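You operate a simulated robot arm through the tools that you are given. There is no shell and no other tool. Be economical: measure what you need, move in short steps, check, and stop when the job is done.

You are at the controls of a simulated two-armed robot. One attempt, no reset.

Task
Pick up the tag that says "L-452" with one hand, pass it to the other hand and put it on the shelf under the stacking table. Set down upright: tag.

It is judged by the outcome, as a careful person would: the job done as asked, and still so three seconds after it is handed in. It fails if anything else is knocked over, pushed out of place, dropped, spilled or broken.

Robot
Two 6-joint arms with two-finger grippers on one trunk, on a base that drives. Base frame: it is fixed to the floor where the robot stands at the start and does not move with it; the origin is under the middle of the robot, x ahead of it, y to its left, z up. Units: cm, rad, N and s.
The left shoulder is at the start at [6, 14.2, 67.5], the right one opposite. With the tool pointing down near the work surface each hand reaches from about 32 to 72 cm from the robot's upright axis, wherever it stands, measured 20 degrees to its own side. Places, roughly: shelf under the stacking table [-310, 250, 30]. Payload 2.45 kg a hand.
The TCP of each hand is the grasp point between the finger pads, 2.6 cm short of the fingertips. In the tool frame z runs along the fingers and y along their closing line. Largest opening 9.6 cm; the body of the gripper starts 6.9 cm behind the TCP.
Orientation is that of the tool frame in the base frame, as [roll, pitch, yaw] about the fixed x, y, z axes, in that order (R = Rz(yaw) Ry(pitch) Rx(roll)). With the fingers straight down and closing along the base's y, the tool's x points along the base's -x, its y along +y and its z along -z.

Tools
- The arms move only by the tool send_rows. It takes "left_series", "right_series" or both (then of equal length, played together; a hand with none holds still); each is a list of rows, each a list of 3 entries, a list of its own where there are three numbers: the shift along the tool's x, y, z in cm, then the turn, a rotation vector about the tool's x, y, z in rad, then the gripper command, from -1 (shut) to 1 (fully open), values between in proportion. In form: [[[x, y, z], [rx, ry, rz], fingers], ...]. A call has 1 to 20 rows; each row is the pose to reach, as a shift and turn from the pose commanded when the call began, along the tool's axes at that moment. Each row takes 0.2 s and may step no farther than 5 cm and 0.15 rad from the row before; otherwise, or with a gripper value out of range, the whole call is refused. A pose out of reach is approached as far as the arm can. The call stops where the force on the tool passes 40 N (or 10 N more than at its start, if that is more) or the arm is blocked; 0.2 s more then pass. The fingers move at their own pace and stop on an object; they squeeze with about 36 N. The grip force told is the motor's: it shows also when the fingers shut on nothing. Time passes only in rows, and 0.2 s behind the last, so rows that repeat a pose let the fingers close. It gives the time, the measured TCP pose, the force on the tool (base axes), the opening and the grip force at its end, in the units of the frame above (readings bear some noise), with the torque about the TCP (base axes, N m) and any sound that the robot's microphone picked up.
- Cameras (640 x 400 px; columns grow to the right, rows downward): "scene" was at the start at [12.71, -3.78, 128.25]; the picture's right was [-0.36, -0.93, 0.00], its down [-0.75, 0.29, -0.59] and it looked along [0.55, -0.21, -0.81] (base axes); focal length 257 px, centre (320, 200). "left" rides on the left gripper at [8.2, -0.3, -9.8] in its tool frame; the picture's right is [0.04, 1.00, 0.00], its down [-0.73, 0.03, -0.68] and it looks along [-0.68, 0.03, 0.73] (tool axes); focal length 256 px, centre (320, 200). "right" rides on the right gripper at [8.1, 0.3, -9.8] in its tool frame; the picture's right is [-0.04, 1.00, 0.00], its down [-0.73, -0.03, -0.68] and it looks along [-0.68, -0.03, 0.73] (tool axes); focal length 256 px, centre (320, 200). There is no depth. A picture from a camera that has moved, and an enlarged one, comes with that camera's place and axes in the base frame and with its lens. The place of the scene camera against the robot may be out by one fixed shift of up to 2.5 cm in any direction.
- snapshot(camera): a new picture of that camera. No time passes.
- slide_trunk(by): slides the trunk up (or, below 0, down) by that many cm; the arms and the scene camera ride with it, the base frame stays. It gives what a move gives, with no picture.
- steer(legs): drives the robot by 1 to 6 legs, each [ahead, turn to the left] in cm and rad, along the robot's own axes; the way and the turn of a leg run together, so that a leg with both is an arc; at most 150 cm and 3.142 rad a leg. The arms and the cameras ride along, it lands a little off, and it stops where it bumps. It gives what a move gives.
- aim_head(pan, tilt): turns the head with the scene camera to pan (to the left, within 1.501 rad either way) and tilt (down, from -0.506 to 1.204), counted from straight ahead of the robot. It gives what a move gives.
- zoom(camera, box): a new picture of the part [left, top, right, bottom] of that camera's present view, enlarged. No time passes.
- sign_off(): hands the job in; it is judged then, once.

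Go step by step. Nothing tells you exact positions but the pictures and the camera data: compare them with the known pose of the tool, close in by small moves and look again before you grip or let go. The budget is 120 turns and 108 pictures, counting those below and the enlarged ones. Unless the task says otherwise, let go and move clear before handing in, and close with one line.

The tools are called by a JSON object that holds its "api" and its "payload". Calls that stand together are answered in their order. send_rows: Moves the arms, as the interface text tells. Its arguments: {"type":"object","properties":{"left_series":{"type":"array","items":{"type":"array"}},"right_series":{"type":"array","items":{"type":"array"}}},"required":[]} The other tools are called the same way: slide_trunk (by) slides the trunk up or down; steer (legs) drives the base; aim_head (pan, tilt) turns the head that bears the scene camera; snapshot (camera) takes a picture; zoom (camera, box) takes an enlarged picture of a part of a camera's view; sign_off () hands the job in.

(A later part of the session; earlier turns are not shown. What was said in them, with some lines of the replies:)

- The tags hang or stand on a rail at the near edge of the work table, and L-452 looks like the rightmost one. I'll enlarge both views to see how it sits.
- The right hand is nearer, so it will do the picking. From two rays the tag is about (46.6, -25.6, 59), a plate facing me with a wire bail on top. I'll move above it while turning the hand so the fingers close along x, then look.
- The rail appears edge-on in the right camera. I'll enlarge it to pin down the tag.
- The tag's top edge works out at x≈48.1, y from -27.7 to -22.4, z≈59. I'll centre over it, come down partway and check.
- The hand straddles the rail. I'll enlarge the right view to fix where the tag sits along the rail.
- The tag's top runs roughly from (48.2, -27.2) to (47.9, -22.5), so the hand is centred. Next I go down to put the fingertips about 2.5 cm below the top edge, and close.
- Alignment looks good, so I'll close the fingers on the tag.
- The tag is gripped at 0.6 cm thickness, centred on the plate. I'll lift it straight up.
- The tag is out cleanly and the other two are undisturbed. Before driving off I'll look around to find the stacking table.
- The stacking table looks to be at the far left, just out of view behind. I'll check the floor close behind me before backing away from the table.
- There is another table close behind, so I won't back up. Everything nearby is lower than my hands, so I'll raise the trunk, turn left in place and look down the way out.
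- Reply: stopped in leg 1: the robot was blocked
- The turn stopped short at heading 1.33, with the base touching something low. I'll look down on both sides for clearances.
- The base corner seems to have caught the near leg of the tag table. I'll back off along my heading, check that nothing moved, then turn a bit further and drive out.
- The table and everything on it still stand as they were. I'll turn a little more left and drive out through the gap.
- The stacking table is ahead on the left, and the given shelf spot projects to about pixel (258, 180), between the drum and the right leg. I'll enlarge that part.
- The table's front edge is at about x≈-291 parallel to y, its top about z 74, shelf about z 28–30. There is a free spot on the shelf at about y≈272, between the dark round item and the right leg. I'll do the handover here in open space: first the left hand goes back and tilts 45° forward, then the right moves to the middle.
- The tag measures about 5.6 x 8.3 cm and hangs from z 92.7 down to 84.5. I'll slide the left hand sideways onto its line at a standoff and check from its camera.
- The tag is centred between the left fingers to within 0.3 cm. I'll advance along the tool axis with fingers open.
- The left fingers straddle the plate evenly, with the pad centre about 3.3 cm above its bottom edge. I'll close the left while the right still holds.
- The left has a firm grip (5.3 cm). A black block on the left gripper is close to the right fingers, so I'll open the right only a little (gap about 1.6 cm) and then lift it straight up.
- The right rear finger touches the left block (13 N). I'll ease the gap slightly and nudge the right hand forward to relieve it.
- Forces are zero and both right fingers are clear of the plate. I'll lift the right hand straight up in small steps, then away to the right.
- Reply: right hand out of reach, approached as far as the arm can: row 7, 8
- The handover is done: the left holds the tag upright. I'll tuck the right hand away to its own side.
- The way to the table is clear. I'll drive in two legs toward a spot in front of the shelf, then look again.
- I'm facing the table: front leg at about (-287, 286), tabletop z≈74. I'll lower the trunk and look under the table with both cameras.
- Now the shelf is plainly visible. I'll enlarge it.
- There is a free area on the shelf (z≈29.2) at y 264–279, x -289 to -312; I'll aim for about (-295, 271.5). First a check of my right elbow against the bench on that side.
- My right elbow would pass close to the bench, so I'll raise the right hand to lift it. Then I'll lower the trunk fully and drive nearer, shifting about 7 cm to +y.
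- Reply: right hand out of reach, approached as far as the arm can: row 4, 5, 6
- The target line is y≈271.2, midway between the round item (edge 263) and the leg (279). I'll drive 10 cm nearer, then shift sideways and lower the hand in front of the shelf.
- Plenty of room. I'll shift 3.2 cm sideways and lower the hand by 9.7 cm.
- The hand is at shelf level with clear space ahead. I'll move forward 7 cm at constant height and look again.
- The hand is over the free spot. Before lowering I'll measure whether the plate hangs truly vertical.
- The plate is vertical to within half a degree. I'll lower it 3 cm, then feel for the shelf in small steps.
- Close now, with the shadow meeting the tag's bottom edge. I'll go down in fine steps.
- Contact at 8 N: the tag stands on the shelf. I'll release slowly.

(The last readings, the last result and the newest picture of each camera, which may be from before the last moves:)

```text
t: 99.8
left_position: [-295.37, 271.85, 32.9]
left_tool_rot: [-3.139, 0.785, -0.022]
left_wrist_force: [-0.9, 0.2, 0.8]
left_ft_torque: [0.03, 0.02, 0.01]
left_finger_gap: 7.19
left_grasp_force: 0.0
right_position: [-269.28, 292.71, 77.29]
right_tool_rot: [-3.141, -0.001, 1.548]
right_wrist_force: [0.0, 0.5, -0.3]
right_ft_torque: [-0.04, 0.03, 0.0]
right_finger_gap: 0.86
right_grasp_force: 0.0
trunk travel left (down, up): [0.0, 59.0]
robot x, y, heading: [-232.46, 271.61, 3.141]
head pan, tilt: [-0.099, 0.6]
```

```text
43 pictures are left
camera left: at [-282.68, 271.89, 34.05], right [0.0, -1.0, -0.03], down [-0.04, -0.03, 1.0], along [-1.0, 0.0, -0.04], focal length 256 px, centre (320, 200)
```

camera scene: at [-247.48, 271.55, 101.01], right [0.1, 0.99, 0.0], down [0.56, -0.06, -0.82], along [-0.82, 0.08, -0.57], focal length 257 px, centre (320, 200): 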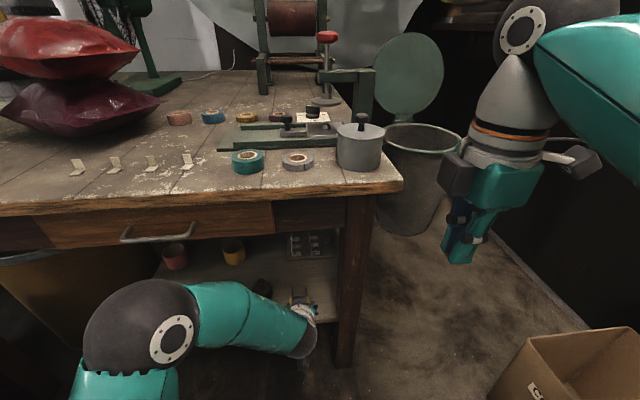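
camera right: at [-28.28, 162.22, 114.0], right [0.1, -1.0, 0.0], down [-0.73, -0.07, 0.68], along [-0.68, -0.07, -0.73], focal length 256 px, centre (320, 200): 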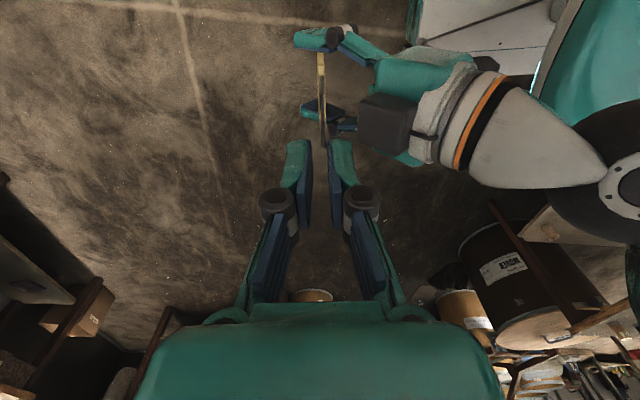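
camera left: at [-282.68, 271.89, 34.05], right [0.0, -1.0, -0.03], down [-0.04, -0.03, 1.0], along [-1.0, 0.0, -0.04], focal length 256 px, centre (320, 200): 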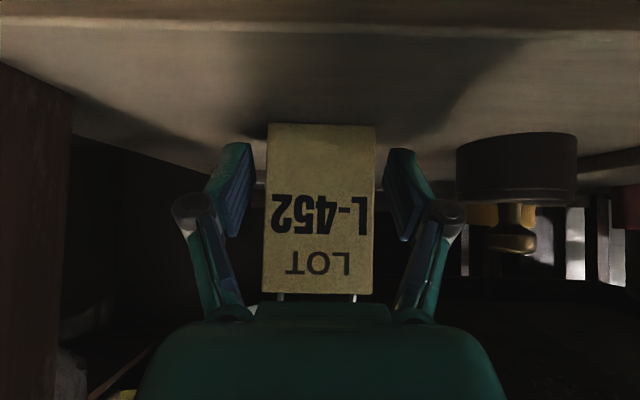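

The tag stands free. I'll pull the hand straight back horizontally, well clear of it.

{"api": "send_rows", "payload": {"left_series": [[[0.4, 0, -0.4], [0, 0, 0], 0.5], [[0.9, 0, -0.9], [0, 0, 0], 0.5], [[1.6, 0, -1.6], [0, 0, 0], 0.5], [[2.8, 0, -2.8], [0, 0, 0], 0.5], [[4.2, 0, -4.2], [0, 0, 0], 0.5], [[5.8, 0, -5.8], [0, 0, 0], 0.5], [[7.5, 0, -7.5], [0, 0, 0], 0.5], [[9, 0, -9], [0, 0, 0], 0.5], [[9, 0, -9], [0, 0, 0], 0.5]]}}

{"api": "snapshot", "payload": {"camera": "left"}}

```text
t: 101.8
left_position: [-282.67, 271.42, 33.01]
left_tool_rot: [-3.14, 0.785, -0.024]
left_wrist_force: [0.7, 0.0, -1.3]
left_ft_torque: [0.0, 0.02, 0.03]
left_finger_gap: 7.21
left_grasp_force: 0.1
right_position: [-269.26, 292.68, 77.29]
right_tool_rot: [-3.14, -0.001, 1.547]
right_wrist_force: [-0.5, 0.0, 0.3]
right_ft_torque: [-0.01, 0.01, -0.01]
right_finger_gap: 0.86
right_grasp_force: 0.0
trunk travel left (down, up): [0.0, 59.0]
robot x, y, heading: [-232.22, 271.54, 3.14]
head pan, tilt: [-0.099, 0.6]
```

```text
42 pictures are left
camera left: at [-269.98, 271.61, 34.15], right [0.0, -1.0, -0.03], down [-0.04, -0.03, 1.0], along [-1.0, 0.0, -0.04], focal length 256 px, centre (320, 200)
```

left: 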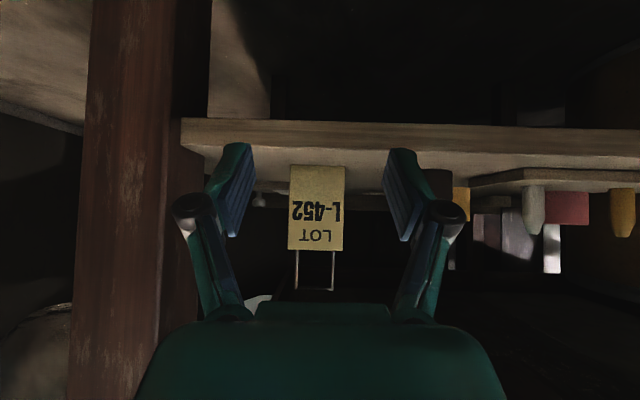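

The tag stands upright on its own. I'll back the base away and take a final look.

{"api": "steer", "payload": {"legs": [[-25, 0]]}}

{"api": "aim_head", "payload": {"pan": -0.05, "tilt": 0.5}}

{"api": "snapshot", "payload": {"camera": "scene"}}

{"api": "zoom", "payload": {"camera": "scene", "box": [200, 170, 400, 310]}}

```text
t: 103.7
left_position: [-257.53, 271.77, 32.95]
left_tool_rot: [-3.139, 0.784, -0.029]
left_wrist_force: [0.9, -0.4, -0.7]
left_ft_torque: [-0.02, -0.01, -0.01]
left_finger_gap: 7.22
left_grasp_force: 0.0
right_position: [-244.06, 292.82, 77.35]
right_tool_rot: [-3.14, 0.0, 1.542]
right_wrist_force: [0.1, -1.1, 0.1]
right_ft_torque: [-0.03, -0.01, 0.01]
right_finger_gap: 0.88
right_grasp_force: 0.0
trunk travel left (down, up): [0.0, 59.0]
robot x, y, heading: [-206.82, 271.72, 3.133]
head pan, tilt: [-0.099, 0.6]
```

```text
t: 104.4
left_position: [-257.54, 271.72, 33.05]
left_tool_rot: [-3.14, 0.784, -0.027]
left_wrist_force: [0.6, 0.1, -0.6]
left_ft_torque: [0.0, -0.01, 0.02]
left_finger_gap: 7.19
left_grasp_force: 0.1
right_position: [-243.86, 292.87, 77.42]
right_tool_rot: [-3.139, 0.001, 1.543]
right_wrist_force: [-0.2, -0.1, 0.0]
right_ft_torque: [0.02, -0.01, 0.01]
right_finger_gap: 0.85
right_grasp_force: 0.2
trunk travel left (down, up): [0.0, 59.0]
robot x, y, heading: [-207.36, 271.66, 3.132]
head pan, tilt: [-0.051, 0.499]
```

```text
41 pictures are left
camera scene: at [-222.59, 271.15, 101.92], right [0.06, 1.0, 0.0], down [0.48, -0.03, -0.88], along [-0.88, 0.05, -0.48], focal length 257 px, centre (320, 200)
```

scene: 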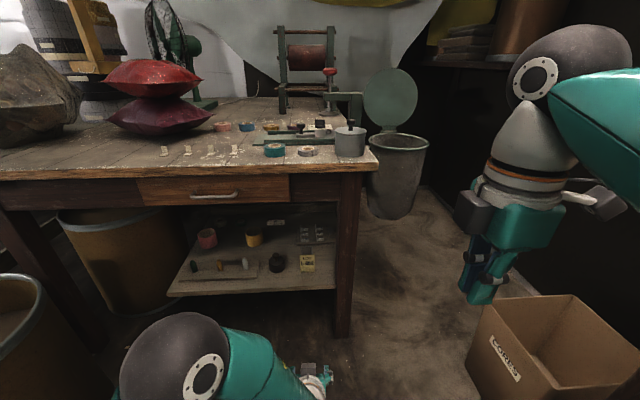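

```text
2.86 times, centred on (300, 240) of scene
camera zoom: at [-222.59, 271.15, 101.92], right [0.06, 1.0, 0.0], down [0.48, -0.03, -0.88], along [-0.88, 0.05, -0.48], focal length 735 px, centre (377, 86)
```

zoom: 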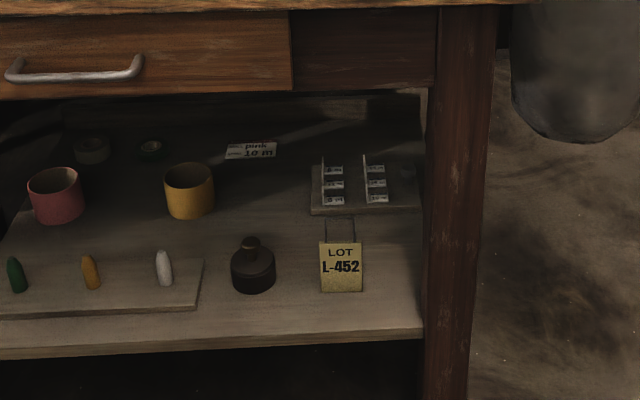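

The tag L-452 stands upright on the shelf, both hands are clear, and everything else on the shelf is where it was. I'm handing in.

{"api": "sign_off", "payload": {}}

```text
The job is handed in.
```

I picked up tag L-452 with the right hand and passed it to the left. It now stands upright on the shelf under the stacking table, and both hands are clear of it. While turning away from the tag table, the robot stopped once against something low, probably a table leg. In the picture I took after backing off, everything still looked in place.
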